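You operate a simulated robot arm through the tools that you are given. There is no shell and no other tool. Be economical: measure what you need, move in short steps, check, and stop when the job is done.

Carry out the task below with a simulated robot arm. There is one attempt and no reset: what you move stays moved.

Task
Try the red plug gauge in both nuts; the one it drops through goes in the orange tray.
Fine: the gauge goes back in its rack.
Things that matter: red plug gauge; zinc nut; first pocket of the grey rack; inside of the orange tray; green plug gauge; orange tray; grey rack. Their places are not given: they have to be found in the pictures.

Only the result counts: the job must be done as asked and must still hold three seconds after the hand-in. Knocking over, shifting, dropping, spilling or breaking anything else fails it.

Robot
A 6-joint arm with a two-finger parallel gripper, fixed in place. Base frame: the origin is at the foot of the arm, x ahead of it, y to its left, z up; the work surface is at about z = 0.95. Lengths are in m, angles in degrees, forces in N, time in s.
With the tool pointing down near the work surface it reaches from about 0.22 to 0.62 m from the base axis. Its first joint turns from -66.0 to 66.0 degrees. Payload 2.7 kg.
The tool frame sits at the grasp point between the pads (the TCP): z along the fingers, y along the line on which they close. The tips reach 0.023 m beyond it. The gripper opens to 0.094 m. The fingers are 0.038 m wide and 0.01 m thick; the gripper's body (0.054 by 0.096 m) begins 0.039 m behind the TCP.
Orientation is told as [roll, pitch, yaw] about the base's x, y, z axes, in that order, counted from this pose: with the fingers straight down and closing along the base's y, the tool's x points along the base's -x, its y along +y and its z along -z.

Tools
- The arm moves only by the tool send_rows. Its argument "rows" is a list of rows, each a list of 3 entries, a list of its own where there are three numbers: the shift along the base's x, y, z in mm, then the turn, a rotation vector about the base's x, y, z in degrees, then the opening, from 0 (shut) to 1 (fully open). In form: [[[tx, ty, tz], [wx, wy, wz], jaw], ...]. A call has 1 to 10 rows; each row is the pose to reach, as a shift and turn from the pose commanded when the call began. A row lasts 0.2 s, in which the tool goes at most 0.05 m and 8.6 degrees; a call with a longer step from one row to the next is refused whole, and so is a gripper value outside its range. Where a pose cannot be reached the arm comes as near as it can. A force on the tool above 70 N (or 10 N above the force at the start of the call, whichever is more), or a blocked arm, ends the call early, and 0.2 s more pass. The fingers move at their own pace (about 0.045 m/s each) and stop on an object; they squeeze with about 30 N. The grip force told is the motor's: it shows also when the fingers shut on nothing. Time passes only in rows, and 0.2 s behind the last, so rows that repeat a pose let the fingers close. The reply holds the time, the measured pose of the TCP, the force on the tool along the base axes, the opening and the grip force, in the units named above and with some noise, and new pictures: "views" is both (left out), scene, wrist or none.
- Cameras (640 x 400 px; columns grow to the right, rows downward): "scene" is fixed at [0.0539, -0.4122, 1.4249]; the picture's right is [0.93, -0.37, 0.00], its down [-0.13, -0.34, -0.93] and it looks along [0.34, 0.87, -0.36] (base axes); focal length 339 px, centre (320, 200). "wrist" rides on the gripper at [-0.039, 0, -0.044] in the tool frame; the picture's right is [0.00, -1.00, 0.00], its down [0.97, 0.00, -0.24] and it looks along [0.24, 0.00, 0.97] (tool axes); focal length 218 px, centre (320, 200).
- pixel_to_xyz(camera, pixels): there is no depth. For up to 12 entries [column, row, z] of the newest picture of that camera ("zoom" is the newest enlarged one), the place [x, y] in the base frame at which the ray of that pixel passes the height z, good to about 0.002 m. It takes no simulated time.
- inspect(camera, box): a new picture of the part [left, top, right, bottom] of that camera's present view, enlarged. It takes no simulated time.
- finish_job(): hands the job in; it is judged then, once.

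Go step by step. Measure first, check grasps and placings, and put right what went wrong. The budget is 80 turns and 150 pictures, counting those below and the enlarged ones. Unless the task says otherwise, let go and move clear before handing in, and close with one line.

The tools are called as a command line: name --argument value ..., lists and objects as JSON in quotes. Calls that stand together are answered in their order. send_rows: Moves the arm, as the interface text tells. Its arguments: {"type":"object","properties":{"rows":{"type":"array"},"views":{"type":"string","enum":["both","scene","wrist","none"]}},"required":["rows"]} The other tools are called the same way: pixel_to_xyz (camera, pixels) gives the place at which the rays of pixels pass given heights; inspect (camera, box) takes an enlarged picture of a part of a camera's view; finish_job () hands the job in.

At the start:

```text
clock: 0.0
eef_pos: [0.3138, 0.1736, 1.3037]
orientation: [0.1, -0.1, 0.0]
ft_force: [0.5, 0.8, 0.3]
width: 0.0939
grasp_force: 0.2
```

scene: 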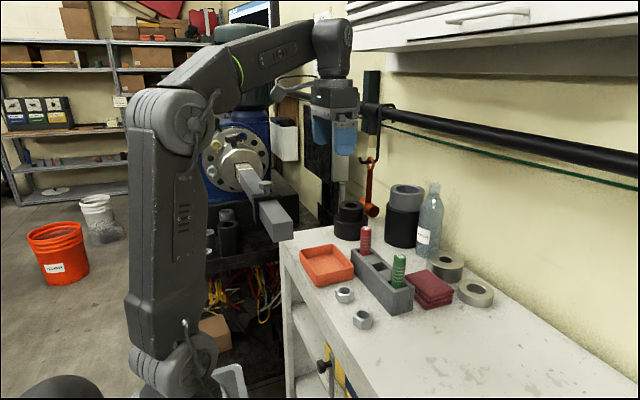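
wrist: 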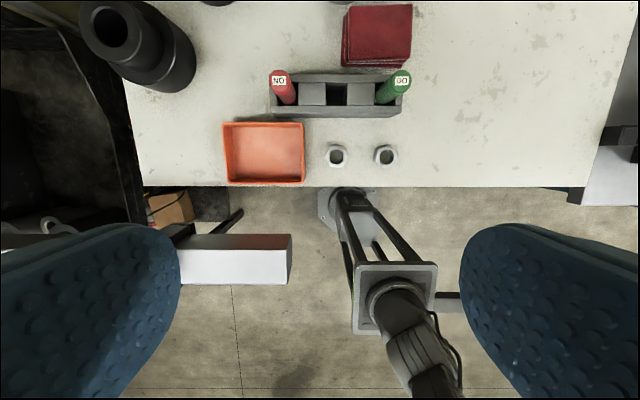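

The wrist picture shows the rack with a red gauge (280,85) and a green one (400,85), two nuts at (337,156) and (385,155), and the tray at (265,152). I'll enlarge both views to measure them.

inspect --camera "wrist" --box '[210, 60, 430, 198]'

inspect --camera "scene" --box '[290, 210, 450, 340]'

pixel_to_xyz --camera "wrist" --pixels '[[337, 156, 0.965], [385, 155, 0.965], [280, 80, 1.04], [403, 80, 1.04], [225, 123, 0.98], [304, 123, 0.98], [228, 184, 0.98], [304, 183, 0.98], [272, 110, 0.99], [402, 110, 0.99], [337, 156, 0.95], [385, 155, 0.95]]'

pixel_to_xyz --camera "scene" --pixels '[[345, 290, 0.97], [363, 315, 0.97], [345, 302, 0.95], [363, 329, 0.95], [365, 228, 1.04], [399, 256, 1.04]]'

```text
2.90 times, centred on (320, 129) of wrist
```

zoom: 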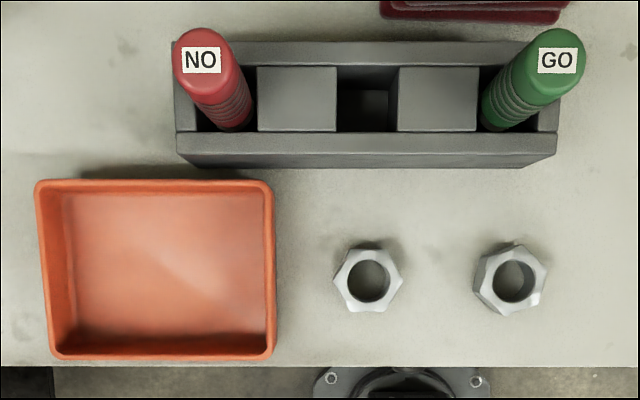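

```text
3.08 times, centred on (370, 275) of scene
```

zoom: 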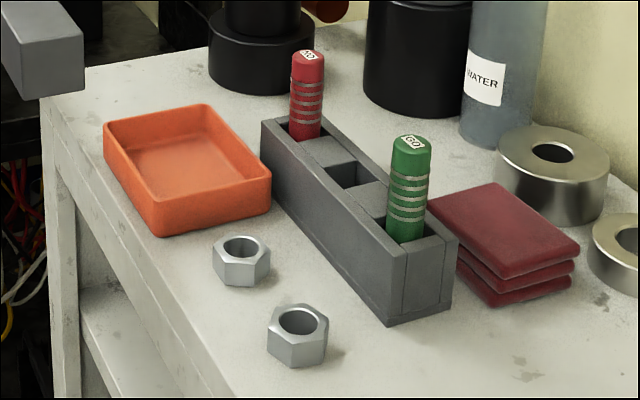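

```text
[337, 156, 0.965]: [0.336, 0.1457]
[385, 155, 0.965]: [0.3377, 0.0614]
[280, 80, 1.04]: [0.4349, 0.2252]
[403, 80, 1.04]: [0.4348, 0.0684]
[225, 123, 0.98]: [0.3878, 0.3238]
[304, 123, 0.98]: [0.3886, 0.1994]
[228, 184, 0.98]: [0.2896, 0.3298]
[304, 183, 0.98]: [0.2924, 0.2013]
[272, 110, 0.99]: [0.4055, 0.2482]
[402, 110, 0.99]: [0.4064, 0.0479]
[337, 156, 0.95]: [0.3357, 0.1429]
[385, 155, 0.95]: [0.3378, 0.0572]
```

```text
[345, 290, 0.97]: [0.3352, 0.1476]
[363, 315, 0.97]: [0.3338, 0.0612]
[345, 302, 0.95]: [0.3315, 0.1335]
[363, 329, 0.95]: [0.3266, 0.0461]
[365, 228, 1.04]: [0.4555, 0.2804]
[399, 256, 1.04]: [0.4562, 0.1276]
```

The two views cross at the red gauge's top: about (0.42, 0.22, 1.073). I'll go above it at z≈1.2 for a closer look.

send_rows --rows '[[[30, 15, -25], [0, 0, 0], 1], [[60, 30, -50], [0, 0, 0], 1], [[90, 40, -75], [0, 0, 0], 1], [[106, 46, -100], [0, 0, 0], 1], [[106, 46, -110], [0, 0, 0], 1], [[106, 46, -110], [0, 0, 0], 1]]'

```text
clock: 1.4
eef_pos: [0.4209, 0.219, 1.1934]
orientation: [0.0, 0.0, 0.1]
ft_force: [-0.6, 0.6, 0.1]
width: 0.0941
grasp_force: 0.0
```

scene: 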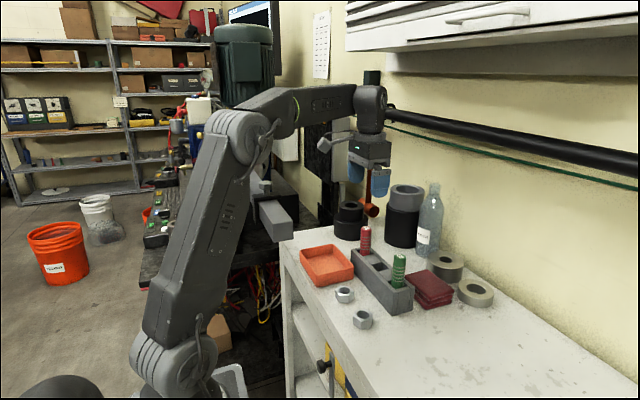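
wrist: 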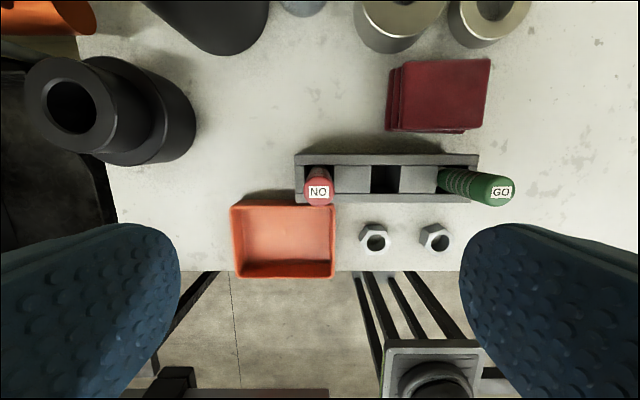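

inspect --camera "wrist" --box '[280, 140, 440, 260]'

pixel_to_xyz --camera "wrist" --pixels '[[318, 192, 1.074], [305, 192, 1.074], [331, 192, 1.074], [320, 172, 1.0], [296, 194, 1.0], [480, 194, 1.0], [296, 155, 1.0], [375, 237, 0.97], [436, 236, 0.97], [500, 190, 1.074]]'

```text
3.33 times, centred on (360, 200) of wrist
```

zoom: 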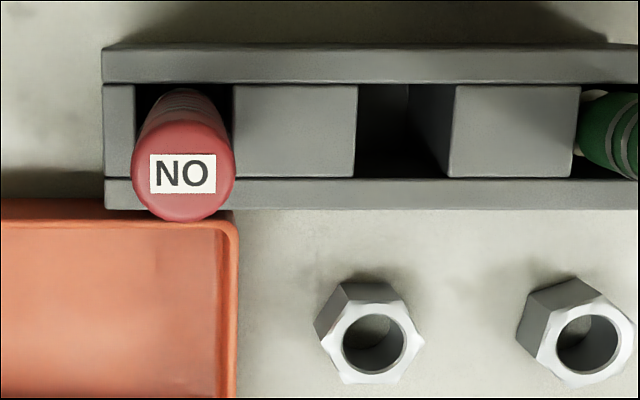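

```text
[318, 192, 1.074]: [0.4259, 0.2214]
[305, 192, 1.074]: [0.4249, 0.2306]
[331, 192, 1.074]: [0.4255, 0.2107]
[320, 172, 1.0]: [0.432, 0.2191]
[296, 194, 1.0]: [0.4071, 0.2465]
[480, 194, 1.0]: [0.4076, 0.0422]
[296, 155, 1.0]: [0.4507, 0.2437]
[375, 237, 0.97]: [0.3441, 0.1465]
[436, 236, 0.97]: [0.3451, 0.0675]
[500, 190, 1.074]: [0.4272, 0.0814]
```

The red gauge's top is centred at (318,192), which is (0.4255, 0.221) and about 21 mm wide. I'll go down and grip the handle above the rack.

send_rows --rows '[[[4.6, 2, -35], [0, 0, 0], 1], [[4.6, 2, -75], [0, 0, 0], 1], [[4.6, 2, -110], [0, 0, 0], 1], [[4.6, 2, -135], [0, 0, 0], 1], [[4.6, 2, -147], [0, 0, 0], 1], [[4.6, 2, -147], [0, 0, 0], 1]]'

```text
clock: 2.8
eef_pos: [0.4254, 0.2212, 1.0454]
orientation: [-0.1, 0.0, 0.2]
ft_force: [0.5, -1.1, 0.8]
width: 0.0939
grasp_force: 0.1
```

scene: 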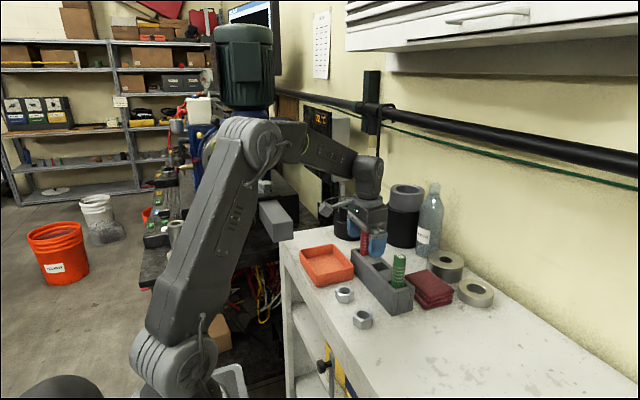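
wrist: 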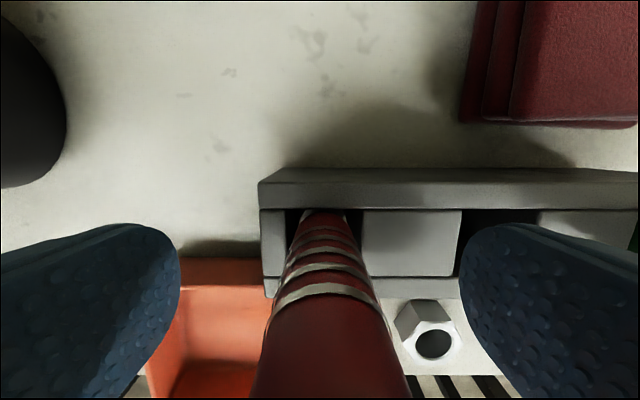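

The gauge stands between the pads (about columns 290–380). I'll close on it.

send_rows --rows '[[[0, 0, 0], [0, 0, 0], 0.5], [[0, 0, 0], [0, 0, 0], 0.3], [[0, 0, 0], [0, 0, 0], 0], [[0, 0, 0], [0, 0, 0], 0], [[0, 0, 0], [0, 0, 0], 0], [[0, 0, 0], [0, 0, 0], 0]]' --views "wrist"

```text
clock: 4.2
eef_pos: [0.4248, 0.2214, 1.0462]
orientation: [0.0, 0.0, 0.0]
ft_force: [-0.4, -0.8, 0.0]
width: 0.0246
grasp_force: 29.8
```

wrist: 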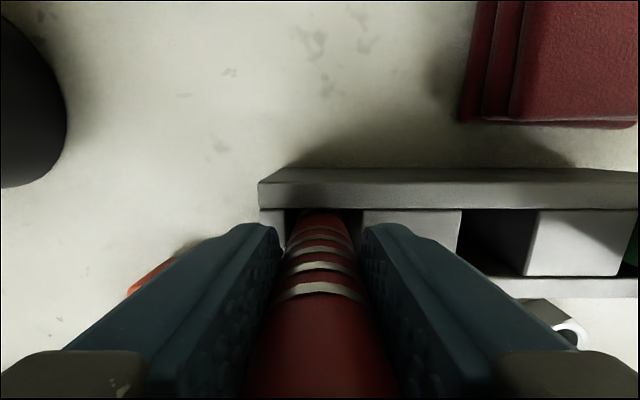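

Gripped: 24.6 mm wide at 30 N. I'll lift straight up.

send_rows --rows '[[[0, 0, 15], [0, 0, 0], 0], [[0, 0, 40], [0, 0, 0], 0], [[0, 0, 80], [0, 0, 0], 0], [[0, 0, 120], [0, 0, 0], 0], [[0, 0, 140], [0, 0, 0], 0], [[0, 0, 140], [0, 0, 0], 0]]'

inspect --camera "scene" --box '[310, 170, 438, 340]'

inspect --camera "wrist" --box '[240, 130, 480, 280]'

```text
clock: 5.6
eef_pos: [0.4239, 0.2207, 1.1855]
orientation: [0.0, 0.0, 0.1]
ft_force: [-0.7, -0.5, -2.3]
width: 0.0245
grasp_force: 30.6
```

scene: 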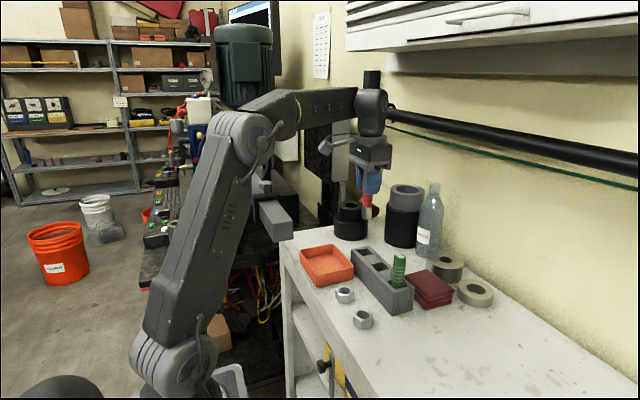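
wrist: 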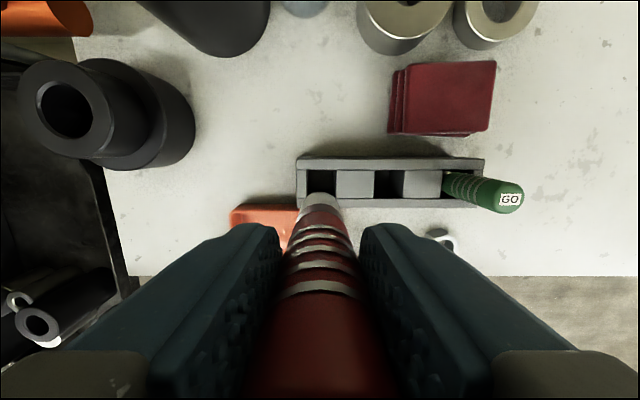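

```text
2.35 times, centred on (374, 255) of scene
```

zoom: 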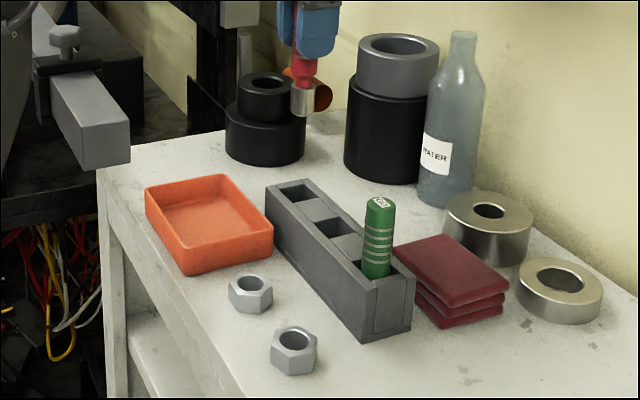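

```text
2.67 times, centred on (360, 205) of wrist
```

zoom: 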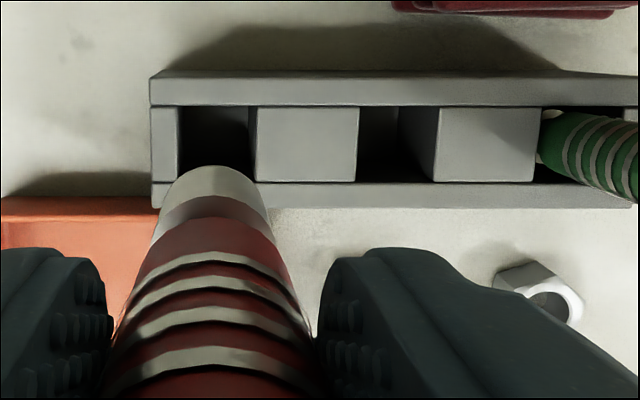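

The gauge is up; its bottom is about 87 mm below the TCP, a steel pin of about 22 mm. I'll move so the wrist camera is directly over the left nut, to find its hole exactly.

send_rows --rows '[[[-35, -20, 0], [0, 0, 0], 0], [[-70, -40, 0], [0, 0, 0], 0], [[-105, -60, -10], [0, 0, 0], 0], [[-124, -75, -25], [0, 0, 0], 0], [[-124, -75, -35], [0, 0, 0], 0], [[-124, -75, -35], [0, 0, 0], 0]]' --views "scene"

inspect --camera "wrist" --box '[240, 80, 480, 230]'

```text
clock: 7.0
eef_pos: [0.3002, 0.1458, 1.1512]
orientation: [0.0, 0.0, 0.1]
ft_force: [-0.7, -0.7, -1.9]
width: 0.0242
grasp_force: 29.8
```

scene: 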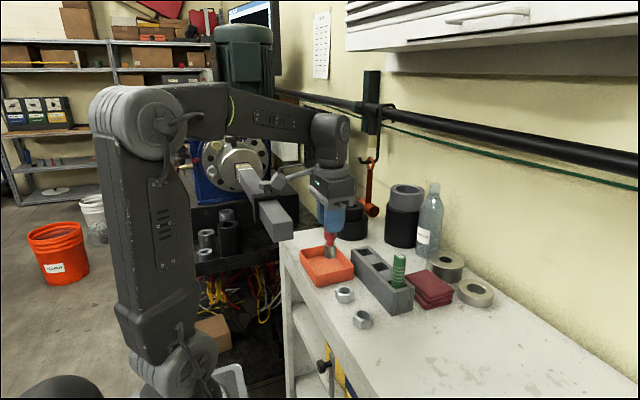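

```text
2.67 times, centred on (360, 155) of wrist
```

zoom: 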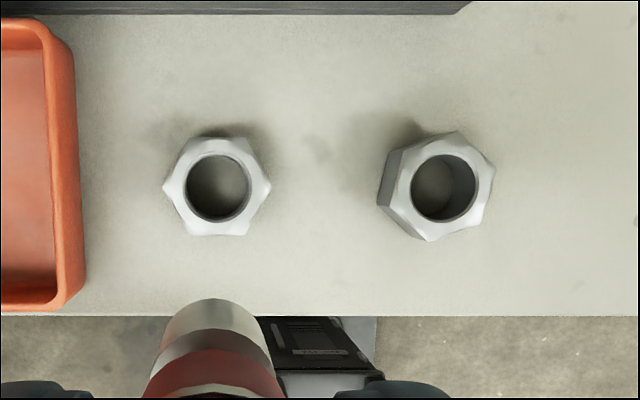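

pixel_to_xyz --camera "zoom" --pixels '[[217, 186.5, 0.975], [217, 186.5, 0.97], [184, 187, 0.972], [249, 187, 0.972], [217, 154, 0.972], [217, 220, 0.972], [444, 187.5, 0.97], [444, 187.5, 0.98], [211, 310, 1.064]]'

inspect --camera "scene" --box '[320, 275, 384, 335]'

```text
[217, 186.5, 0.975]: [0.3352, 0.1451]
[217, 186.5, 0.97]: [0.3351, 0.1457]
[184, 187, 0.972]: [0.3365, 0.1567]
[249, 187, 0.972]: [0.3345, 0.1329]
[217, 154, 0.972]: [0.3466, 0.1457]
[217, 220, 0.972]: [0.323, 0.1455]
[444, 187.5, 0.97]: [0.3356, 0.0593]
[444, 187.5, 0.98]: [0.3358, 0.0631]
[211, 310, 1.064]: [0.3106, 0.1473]
```

```text
6.67 times, centred on (352, 305) of scene
```

zoom: 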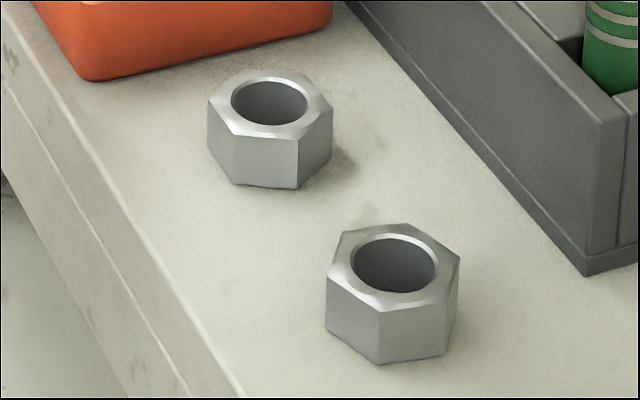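

Left nut hole is at about (0.335, 0.1447), top z≈0.972; the right nut is at about (0.335, 0.059). I'll place the pin just above the left nut and check the alignment.

send_rows --rows '[[[20, -1, -10], [0, 0, 0], 0], [[35, -1.4, -30], [0, 0, 0], 0], [[35, -1.4, -60], [0, 0, 0], 0], [[35, -1.4, -76], [0, 0, 0], 0], [[35, -1.4, -76], [0, 0, 0], 0]]' --views "none"

inspect --camera "scene" --box '[312, 250, 376, 310]'

inspect --camera "wrist" --box '[260, 160, 380, 235]'

```text
clock: 8.2
eef_pos: [0.3362, 0.1451, 1.0755]
orientation: [0.0, 0.0, 0.1]
ft_force: [0.1, -0.7, -1.9]
width: 0.0243
grasp_force: 29.8
```

```text
6.67 times, centred on (344, 280) of scene
```

zoom: 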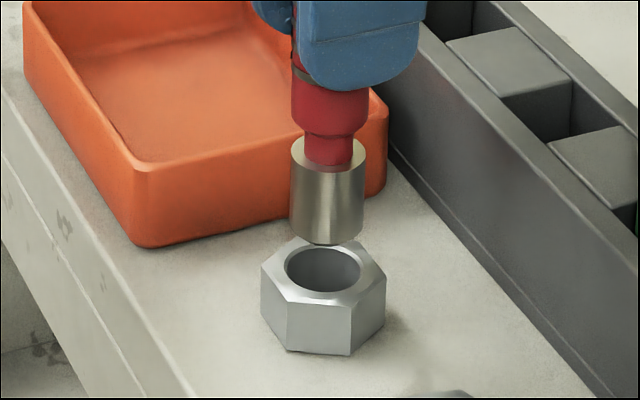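

```text
5.33 times, centred on (320, 198) of wrist
```

zoom: 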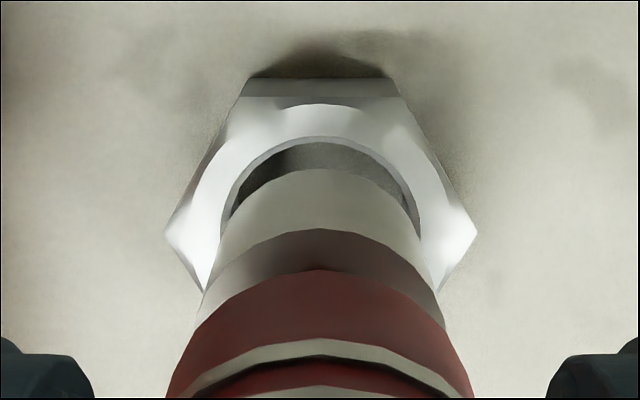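

The pin sits almost exactly over the hole; the scene view shows it perhaps 0.6 mm too far to +x. I'll correct by -0.6 mm and go down gently, watching the force.

send_rows --rows '[[[-0.6, 0, -6], [0, 0, 0], 0], [[-0.6, 0, -12], [0, 0, 0], 0], [[-0.6, 0, -15], [0, 0, 0], 0], [[-0.6, 0, -17], [0, 0, 0], 0], [[-0.6, 0, -18], [0, 0, 0], 0]]' --views "none"

inspect --camera "scene" --box '[312, 250, 376, 310]'

inspect --camera "wrist" --box '[260, 160, 380, 235]'

```text
clock: 9.4
eef_pos: [0.3348, 0.1461, 1.0577]
orientation: [0.0, 0.0, 0.1]
ft_force: [-0.9, -0.5, -2.0]
width: 0.0245
grasp_force: 30.7
```

```text
6.67 times, centred on (344, 280) of scene
```

zoom: 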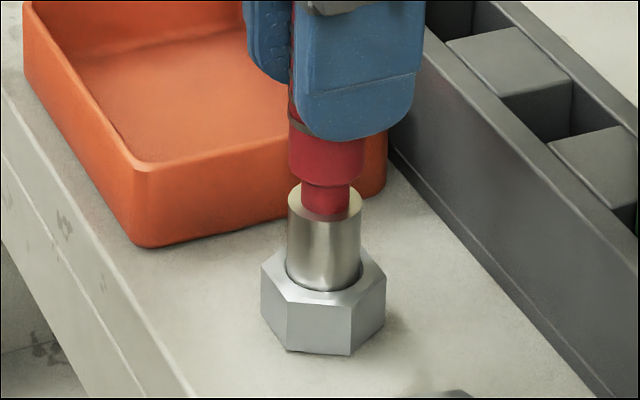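

```text
5.33 times, centred on (320, 198) of wrist
```

zoom: 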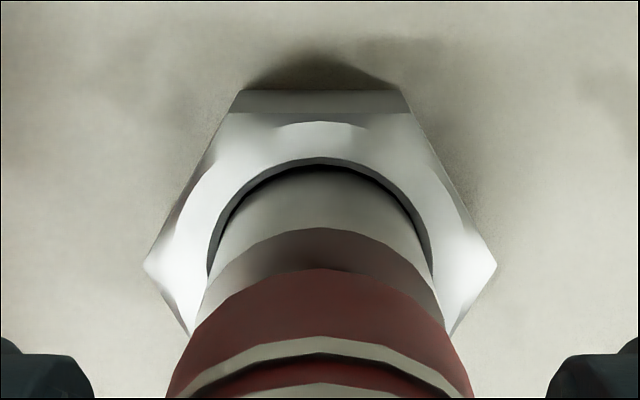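

The pin is at the mouth of the hole with no contact force. I'll go on 4 mm.

send_rows --rows '[[[0, 0, -1], [0, 0, 0], 0], [[0, 0, -2], [0, 0, 0], 0], [[0, 0, -3], [0, 0, 0], 0], [[0, 0, -4], [0, 0, 0], 0]]' --views "none"

inspect --camera "scene" --box '[312, 250, 376, 310]'

```text
clock: 10.4
eef_pos: [0.3341, 0.145, 1.0523]
orientation: [0.0, 0.0, 0.1]
ft_force: [-0.3, 0.9, -2.5]
width: 0.0242
grasp_force: 30.0
```

```text
6.67 times, centred on (344, 280) of scene
```

zoom: 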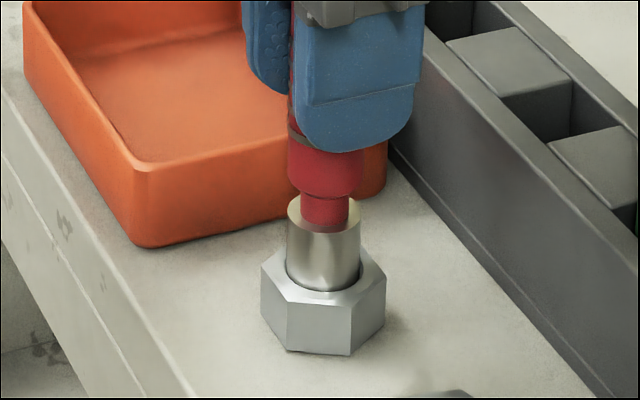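

It is entering freely: pin visibly shorter above the nut and no force. Down another 9 mm.

send_rows --rows '[[[0, 0, -2], [0, 0, 0], 0], [[0, 0, -4], [0, 0, 0], 0], [[0, 0, -6], [0, 0, 0], 0], [[0, 0, -8], [0, 0, 0], 0], [[0, 0, -9], [0, 0, 0], 0]]' --views "none"

inspect --camera "scene" --box '[312, 250, 376, 310]'

```text
clock: 11.6
eef_pos: [0.3351, 0.1455, 1.0442]
orientation: [0.0, 0.0, 0.1]
ft_force: [0.0, -0.5, -2.4]
width: 0.0246
grasp_force: 29.7
```

```text
6.67 times, centred on (344, 280) of scene
```

zoom: 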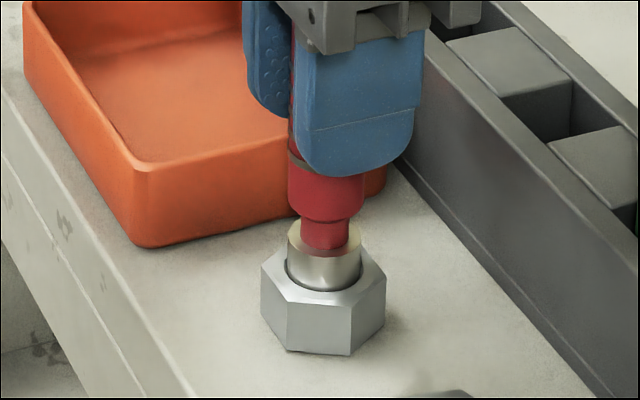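

The pin slides through the left nut with no resistance. I'll go 4 mm deeper to confirm, then draw out straight up.

send_rows --rows '[[[0, 0, -2], [0, 0, 0], 0], [[0, 0, -4], [0, 0, 0], 0], [[0, 0, -4], [0, 0, 0], 0]]' --views "none"

inspect --camera "scene" --box '[312, 250, 376, 310]'

send_rows --rows '[[[0, 0, 5], [0, 0, 0], 0], [[0, 0, 12], [0, 0, 0], 0], [[0, 0, 20], [0, 0, 0], 0], [[0, 0, 36], [0, 0, 0], 0], [[0, 0, 36], [0, 0, 0], 0]]' --views "none"

inspect --camera "scene" --box '[312, 250, 392, 335]'

```text
clock: 12.4
eef_pos: [0.3357, 0.1452, 1.04]
orientation: [0.0, 0.1, 0.2]
ft_force: [-0.1, -1.2, -0.9]
width: 0.0245
grasp_force: 30.2
```

```text
6.67 times, centred on (344, 280) of scene
```

zoom: 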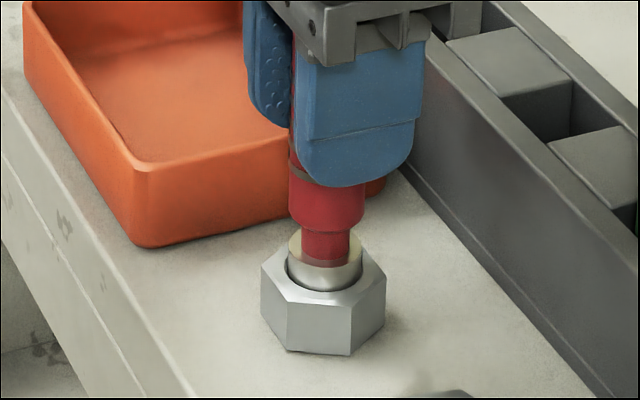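

```text
clock: 13.6
eef_pos: [0.3347, 0.1455, 1.0766]
orientation: [0.1, 0.1, 0.1]
ft_force: [0.0, 0.7, -2.6]
width: 0.0242
grasp_force: 29.5
```

```text
4.71 times, centred on (352, 292) of scene
```

zoom: 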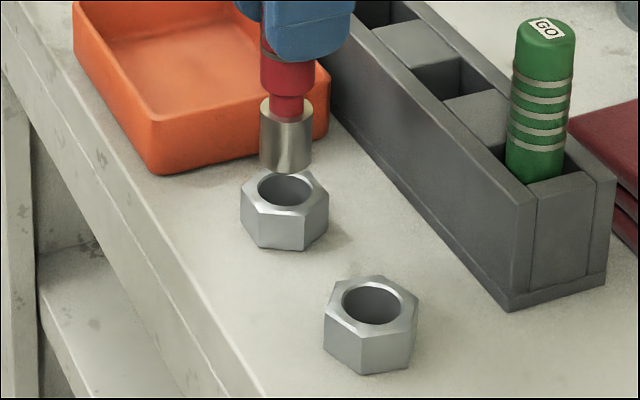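

The left nut passes and did not move. Now the right nut: shift by -85 mm in y and hover.

send_rows --rows '[[[0, 0, 15], [0, 0, 0], 0], [[0, -42, 15], [0, 0, 0], 0], [[-0.4, -85, 15], [0, 0, 0], 0], [[-0.4, -85, 0], [0, 0, 0], 0], [[-0.4, -85, 0], [0, 0, 0], 0]]' --views "none"

inspect --camera "scene" --box '[330, 275, 394, 335]'

inspect --camera "wrist" --box '[260, 160, 380, 235]'

```text
clock: 14.8
eef_pos: [0.3343, 0.0596, 1.0762]
orientation: [0.0, 0.1, 0.0]
ft_force: [0.7, 0.1, -3.1]
width: 0.0247
grasp_force: 30.1
```

```text
6.67 times, centred on (362, 305) of scene
```

zoom: 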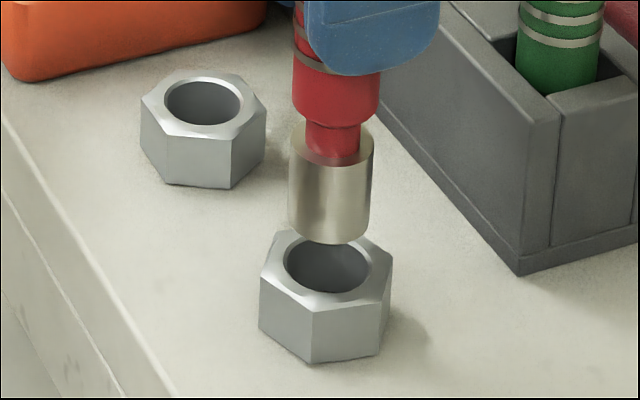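

```text
5.33 times, centred on (320, 198) of wrist
```

zoom: 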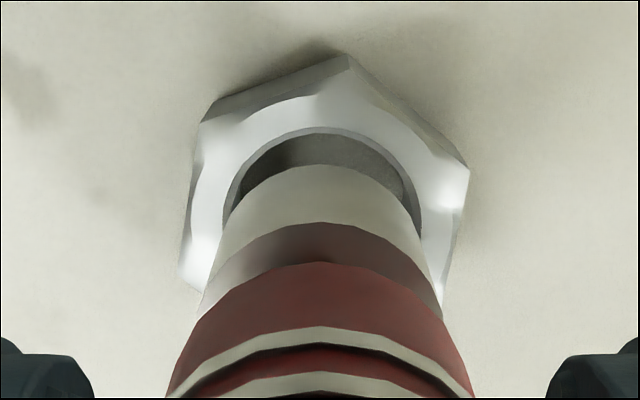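

The pin is centred over the right nut in both views. Going down gently to just inside the mouth.

send_rows --rows '[[[0.2, 0, -6], [0, 0, 0], 0], [[0.2, 0, -12], [0, 0, 0], 0], [[0.2, 0, -15], [0, 0, 0], 0], [[0.2, 0, -17], [0, 0, 0], 0], [[0.2, 0, -18], [0, 0, 0], 0]]' --views "none"

inspect --camera "scene" --box '[330, 275, 394, 335]'

inspect --camera "wrist" --box '[260, 160, 380, 235]'

```text
clock: 16.0
eef_pos: [0.3355, 0.0607, 1.0593]
orientation: [0.0, -0.2, 0.1]
ft_force: [1.2, -1.3, -0.1]
width: 0.0242
grasp_force: 29.4
```

```text
6.67 times, centred on (362, 305) of scene
```

zoom: 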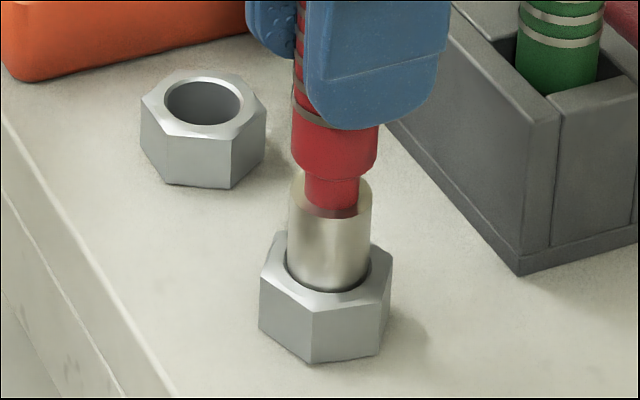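

```text
5.33 times, centred on (320, 198) of wrist
```

zoom: 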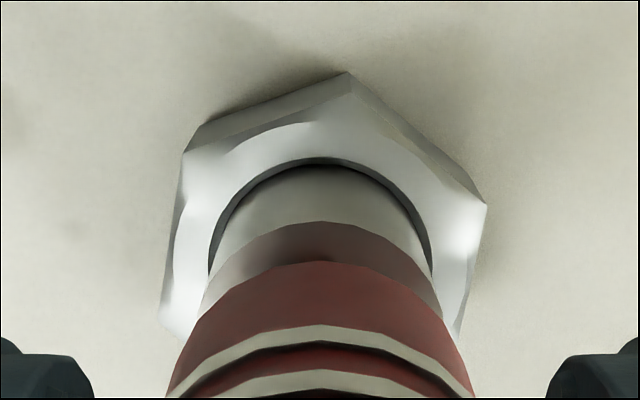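

Force z went from about -2.6 to -0.1, so it may be touching. I'll ease down 2 mm more to see whether it is stopped.

send_rows --rows '[[[0, 0, -0.5], [0, 0, 0], 0], [[0, 0, -1], [0, 0, 0], 0], [[0, 0, -1.5], [0, 0, 0], 0]]' --views "none"

inspect --camera "scene" --box '[330, 275, 394, 335]'

```text
clock: 16.8
eef_pos: [0.3351, 0.0607, 1.0579]
orientation: [0.0, -0.2, 0.0]
ft_force: [-3.1, 0.5, 19.3]
width: 0.0243
grasp_force: 29.9
```

```text
6.67 times, centred on (362, 305) of scene
```

zoom: 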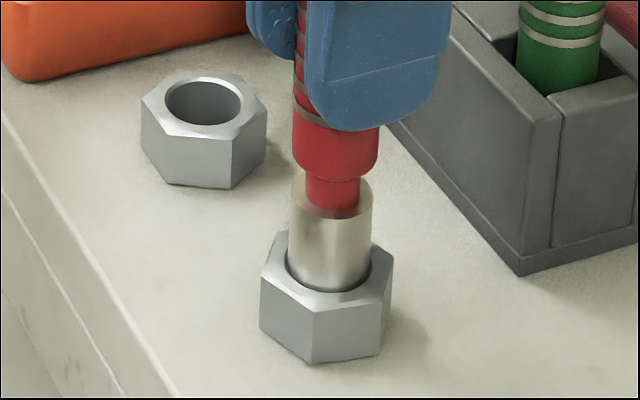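

It is stopped dead at the mouth with about 22 N, centred just as on the left nut, so the right nut is the no-go and the left nut belongs in the tray. I'll lift out and carry the gauge back over its pocket, keeping clear of the green gauge.

send_rows --rows '[[[0, 0, 10], [0, 0, 0], 0], [[0, 0, 50], [0, 0, 0], 0], [[0, 0, 95], [0, 0, 0], 0], [[0, 45, 110], [0, 0, 0], 0], [[0, 90, 110], [0, 0, 0], 0], [[0, 135, 110], [0, 0, 0], 0], [[20, 161.4, 110], [0, 0, 0], 0], [[55, 161.4, 110], [0, 0, 0], 0], [[89.8, 161.4, 100], [0, 0, 0], 0], [[89.8, 161.4, 90], [0, 0, 0], 0]]'

inspect --camera "scene" --box '[330, 190, 430, 280]'

inspect --camera "wrist" --box '[240, 130, 480, 280]'

```text
clock: 19.0
eef_pos: [0.4233, 0.221, 1.1464]
orientation: [0.0, 0.0, 0.0]
ft_force: [-0.3, 0.2, -0.8]
width: 0.0244
grasp_force: 30.6
```

scene: 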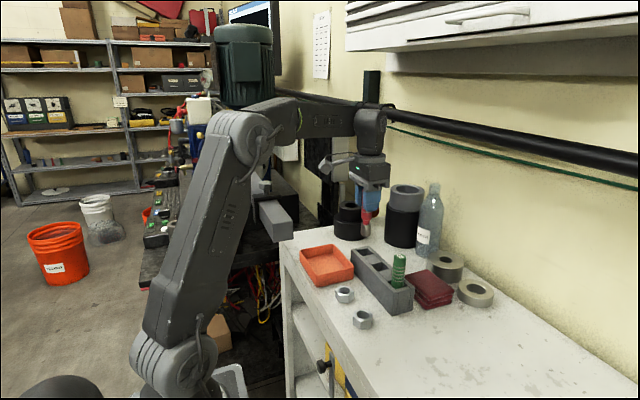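
wrist: 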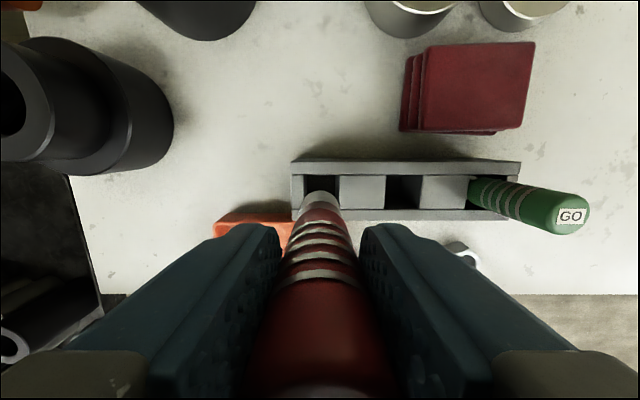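

```text
4.44 times, centred on (380, 235) of scene
```

zoom: 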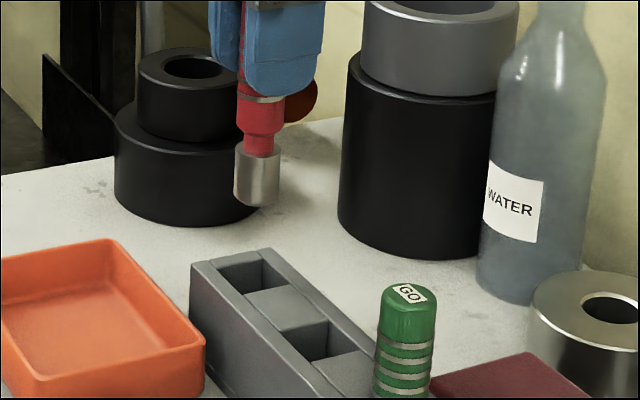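

```text
2.67 times, centred on (360, 205) of wrist
```

zoom: 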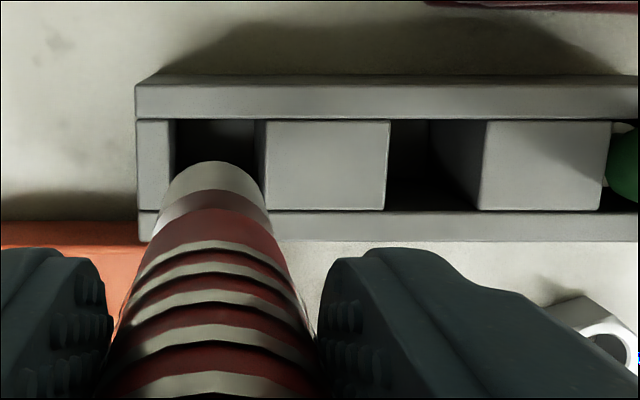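

The pin lies over the first pocket, about 2 mm left of its centre (columns 175–265 against pin 213 in the enlargement). I'll shift 1.5 mm and lower most of the way.

send_rows --rows '[[[0, -1.5, -20], [0, 0, 0], 0], [[0, -1.5, -45], [0, 0, 0], 0], [[0, -1.5, -60], [0, 0, 0], 0], [[0, -1.5, -70], [0, 0, 0], 0], [[0, -1.5, -80], [0, 0, 0], 0], [[0, -1.5, -80], [0, 0, 0], 0]]' --views "none"

inspect --camera "wrist" --box '[240, 130, 480, 280]'

inspect --camera "scene" --box '[330, 210, 410, 280]'

```text
clock: 20.4
eef_pos: [0.426, 0.2205, 1.0658]
orientation: [0.0, -0.1, 0.1]
ft_force: [0.6, -0.1, -2.0]
width: 0.0244
grasp_force: 29.9
```

```text
2.67 times, centred on (360, 205) of wrist
```

zoom: 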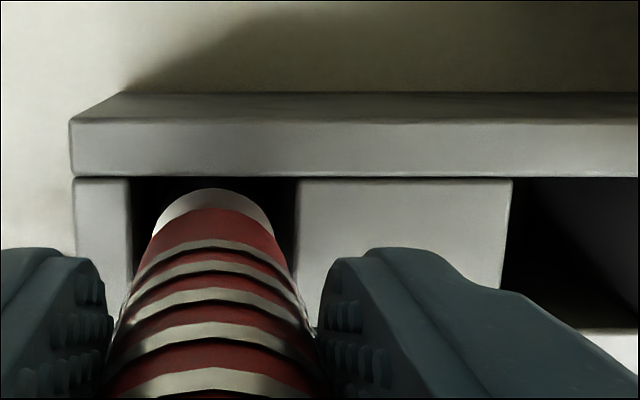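

```text
5.71 times, centred on (370, 245) of scene
```

zoom: 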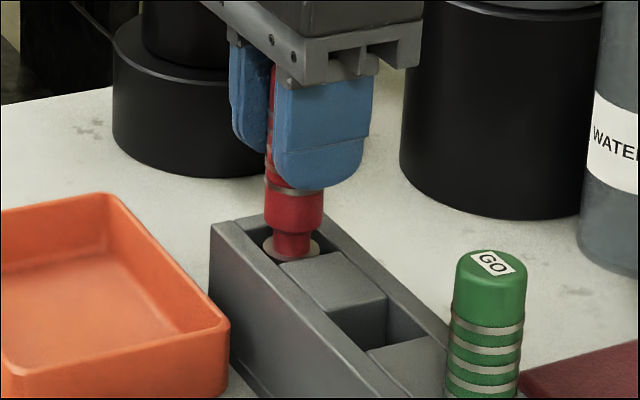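

The pin is inside the pocket with no contact. I'll lower the last 20 mm to the floor.

send_rows --rows '[[[0, 0, -6], [0, 0, 0], 0], [[0, 0, -12], [0, 0, 0], 0], [[0, 0, -17], [0, 0, 0], 0], [[0, 0, -19.5], [0, 0, 0], 0], [[0, 0, -20.2], [0, 0, 0], 0]]' --views "none"

inspect --camera "scene" --box '[330, 210, 410, 280]'

```text
clock: 21.6
eef_pos: [0.4249, 0.2198, 1.05]
orientation: [0.2, -0.5, 0.1]
ft_force: [-2.3, -3.3, 27.6]
width: 0.0242
grasp_force: 30.0
```

```text
5.71 times, centred on (370, 245) of scene
```

zoom: 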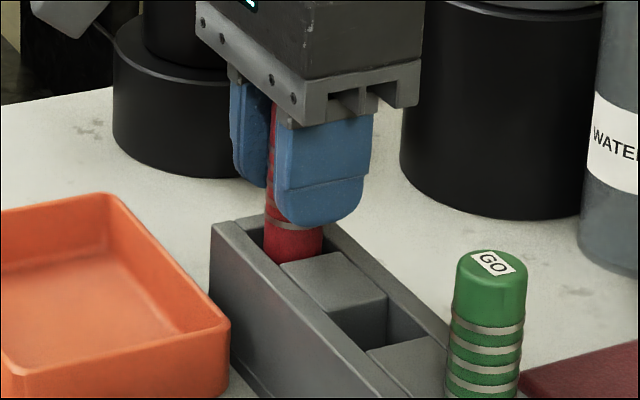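

It met the floor or an edge about 4 mm early (27.6 N at z=1.050). I'll back up 3 mm to relieve it and look at the pocket from the wrist.

send_rows --rows '[[[0, 0, 6], [0, 0, 0], 0], [[0, 0, 6], [0, 0, 0], 0]]' --views "wrist"

inspect --camera "wrist" --box '[240, 180, 400, 280]'

inspect --camera "scene" --box '[345, 225, 405, 275]'

```text
clock: 22.2
eef_pos: [0.4234, 0.2187, 1.0505]
orientation: [-0.1, 0.4, 0.2]
ft_force: [-0.4, 0.3, -1.4]
width: 0.0243
grasp_force: 30.4
```

wrist: 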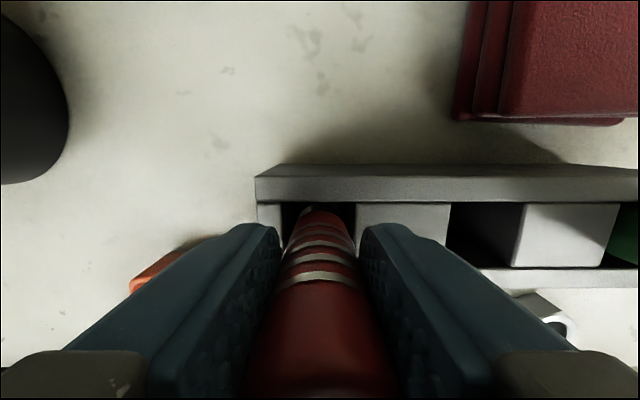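

```text
4.00 times, centred on (320, 230) of wrist
```

zoom: 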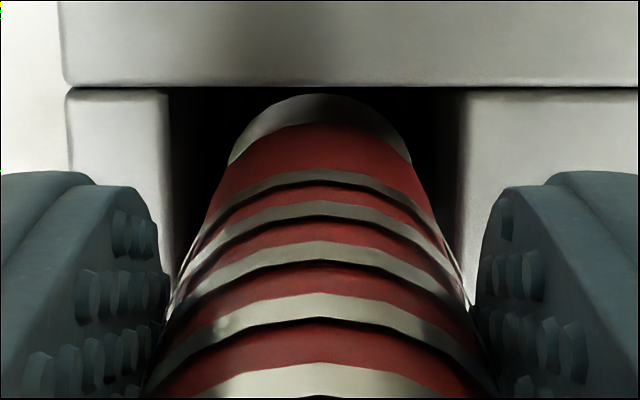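

```text
8.00 times, centred on (375, 250) of scene
```

zoom: 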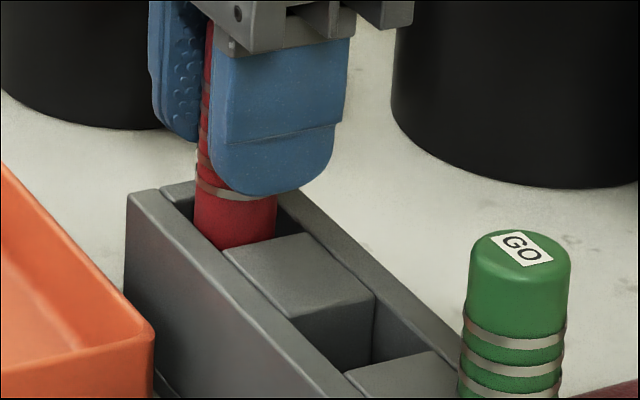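

Comparing the ring rows (288→273, 228→223) shows the gauge slid about 4–5 mm down in the grip, so that stop was simply the pocket floor. It now rests there at z=1.0505, so I'll let go and rise.

send_rows --rows '[[[0, 0, 0], [0, 0, 0], 0.35], [[0, 0, 0], [0, 0, 0], 0.6], [[0, 0, 0], [0, 0, 0], 0.8], [[0, 0, 0], [0, 0, 0], 0.8], [[0, 0, 20], [0, 0, 0], 0.8], [[0, 0, 60], [0, 0, 0], 0.8], [[0, 0, 100], [0, 0, 0], 0.8], [[-30, -20, 110], [0, 0, 0], 0.8], [[-60, -40, 110], [0, 0, 0], 0.8]]'

inspect --camera "scene" --box '[320, 210, 420, 290]'

```text
clock: 24.2
eef_pos: [0.363, 0.1797, 1.1622]
orientation: [0.0, 0.0, 0.1]
ft_force: [-1.0, 0.6, 0.0]
width: 0.075
grasp_force: 0.1
```

scene: 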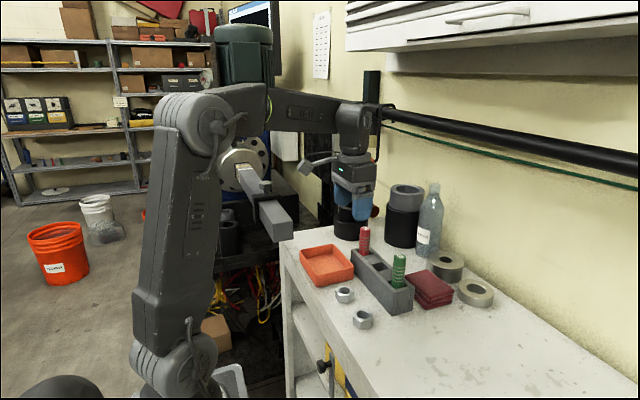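
wrist: 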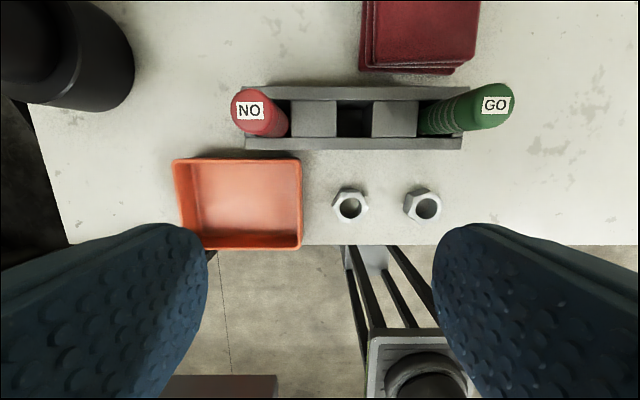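

```text
5.00 times, centred on (370, 250) of scene
```

zoom: 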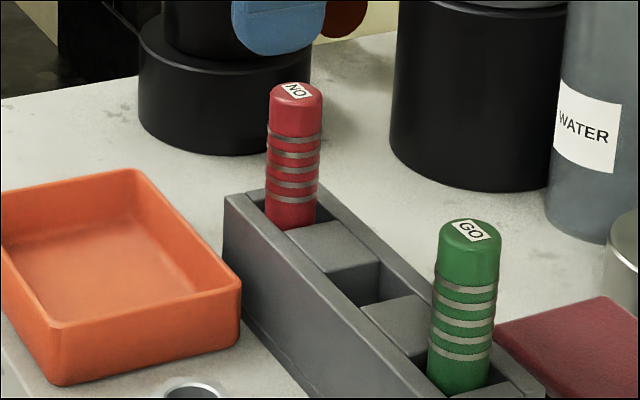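

The red gauge stands upright in the first pocket. Next I'll go above the left nut (350,204) and measure its position and flats.

send_rows --rows '[[[-30, -17, -10], [0, 0, 0], 0.8], [[-63, -35, -30], [0, 0, 0], 0.7], [[-63, -35, -42], [0, 0, 0], 0.65], [[-63, -35, -42], [0, 0, 0], 0.65], [[-63, -35, -42], [0, 0, 0], 0.65]]' --views "none"

inspect --camera "wrist" --box '[240, 80, 400, 180]'

```text
clock: 25.4
eef_pos: [0.3016, 0.1443, 1.1211]
orientation: [0.0, 0.0, 0.1]
ft_force: [0.1, 0.0, 0.3]
width: 0.0609
grasp_force: 0.0
```

```text
4.00 times, centred on (320, 130) of wrist
```

zoom: 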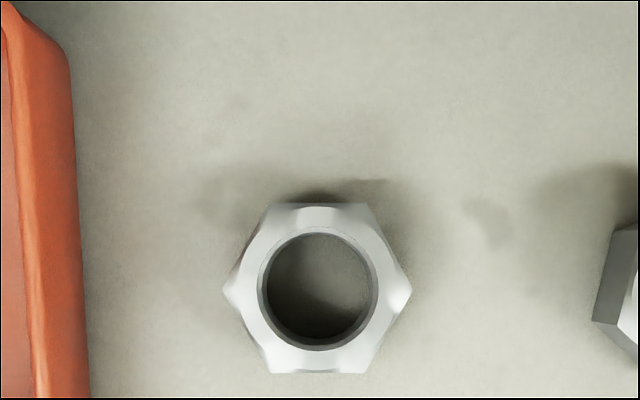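

The hole is at enlarged pixel (318,290): 33.6 mm ahead of the TCP, flats square to x, 37 mm across. I'll turn 30° so the pads meet a pair of flats, and come down part way.

send_rows --rows '[[[10, 0.5, 0], [0, 0, 8], 0.58], [[20, 0.5, 0], [0, 0, 16], 0.58], [[33.6, 0.5, -20], [0, 0, 24], 0.58], [[33.6, 0.5, -50], [0, 0, 30], 0.58], [[33.6, 0.5, -85], [0, 0, 30], 0.58], [[33.6, 0.5, -100], [0, 0, 30], 0.58], [[33.6, 0.5, -100], [0, 0, 30], 0.58]]'

inspect --camera "scene" --box '[312, 255, 376, 310]'

```text
clock: 27.0
eef_pos: [0.3346, 0.1463, 1.0197]
orientation: [0.0, 0.0, 30.0]
ft_force: [-0.2, -0.2, -0.1]
width: 0.0546
grasp_force: 0.1
```

scene: 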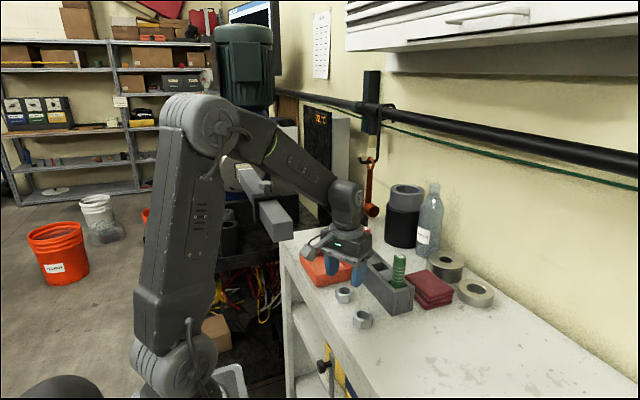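
wrist: 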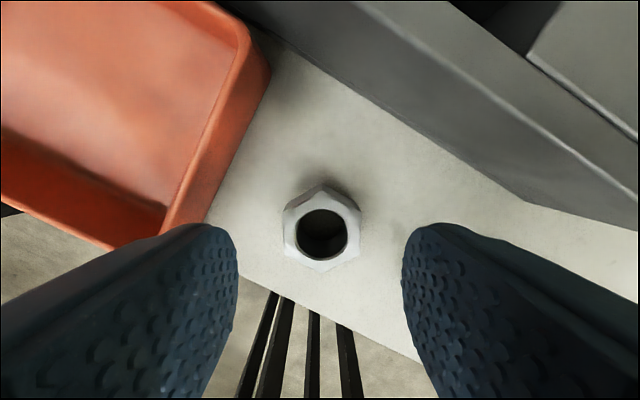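

```text
7.27 times, centred on (344, 282) of scene
```

zoom: 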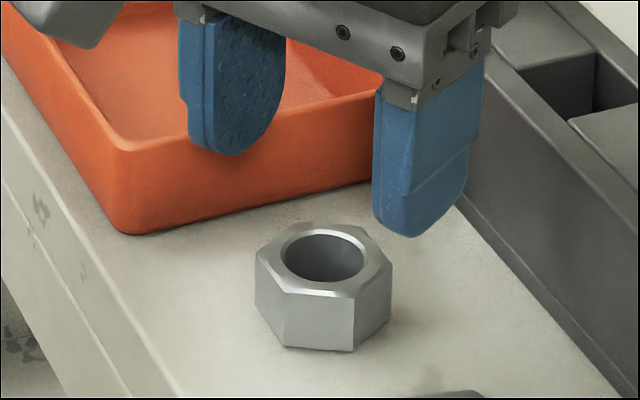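

The nut is centred between the pads (column 321, flats at 284 and 360). Down the last 41 mm.

send_rows --rows '[[[0, -0.7, -15], [0, 0, 0], 0.58], [[0, -0.7, -30], [0, 0, 0], 0.58], [[0, -0.7, -38], [0, 0, 0], 0.58], [[0, -0.7, -41], [0, 0, 0], 0.58], [[0, -0.7, -41], [0, 0, 0], 0.58]]' --views "none"

inspect --camera "scene" --box '[312, 255, 376, 310]'

inspect --camera "wrist" --box '[200, 150, 440, 300]'

```text
clock: 28.2
eef_pos: [0.3348, 0.1452, 0.9801]
orientation: [-0.1, -0.1, 30.1]
ft_force: [-0.3, 0.1, -0.5]
width: 0.0545
grasp_force: 0.1
```

```text
7.27 times, centred on (344, 282) of scene
```

zoom: 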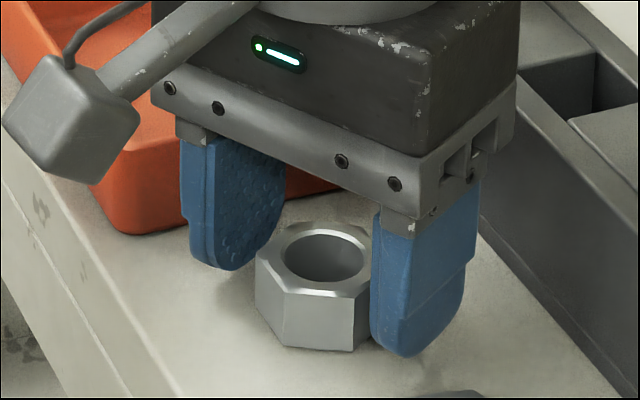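

```text
2.67 times, centred on (320, 225) of wrist
```

zoom: 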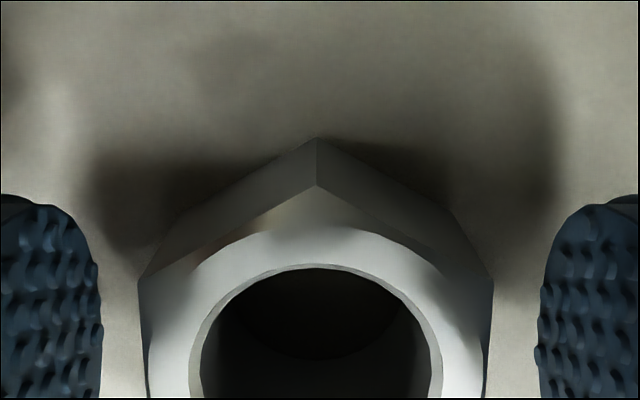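

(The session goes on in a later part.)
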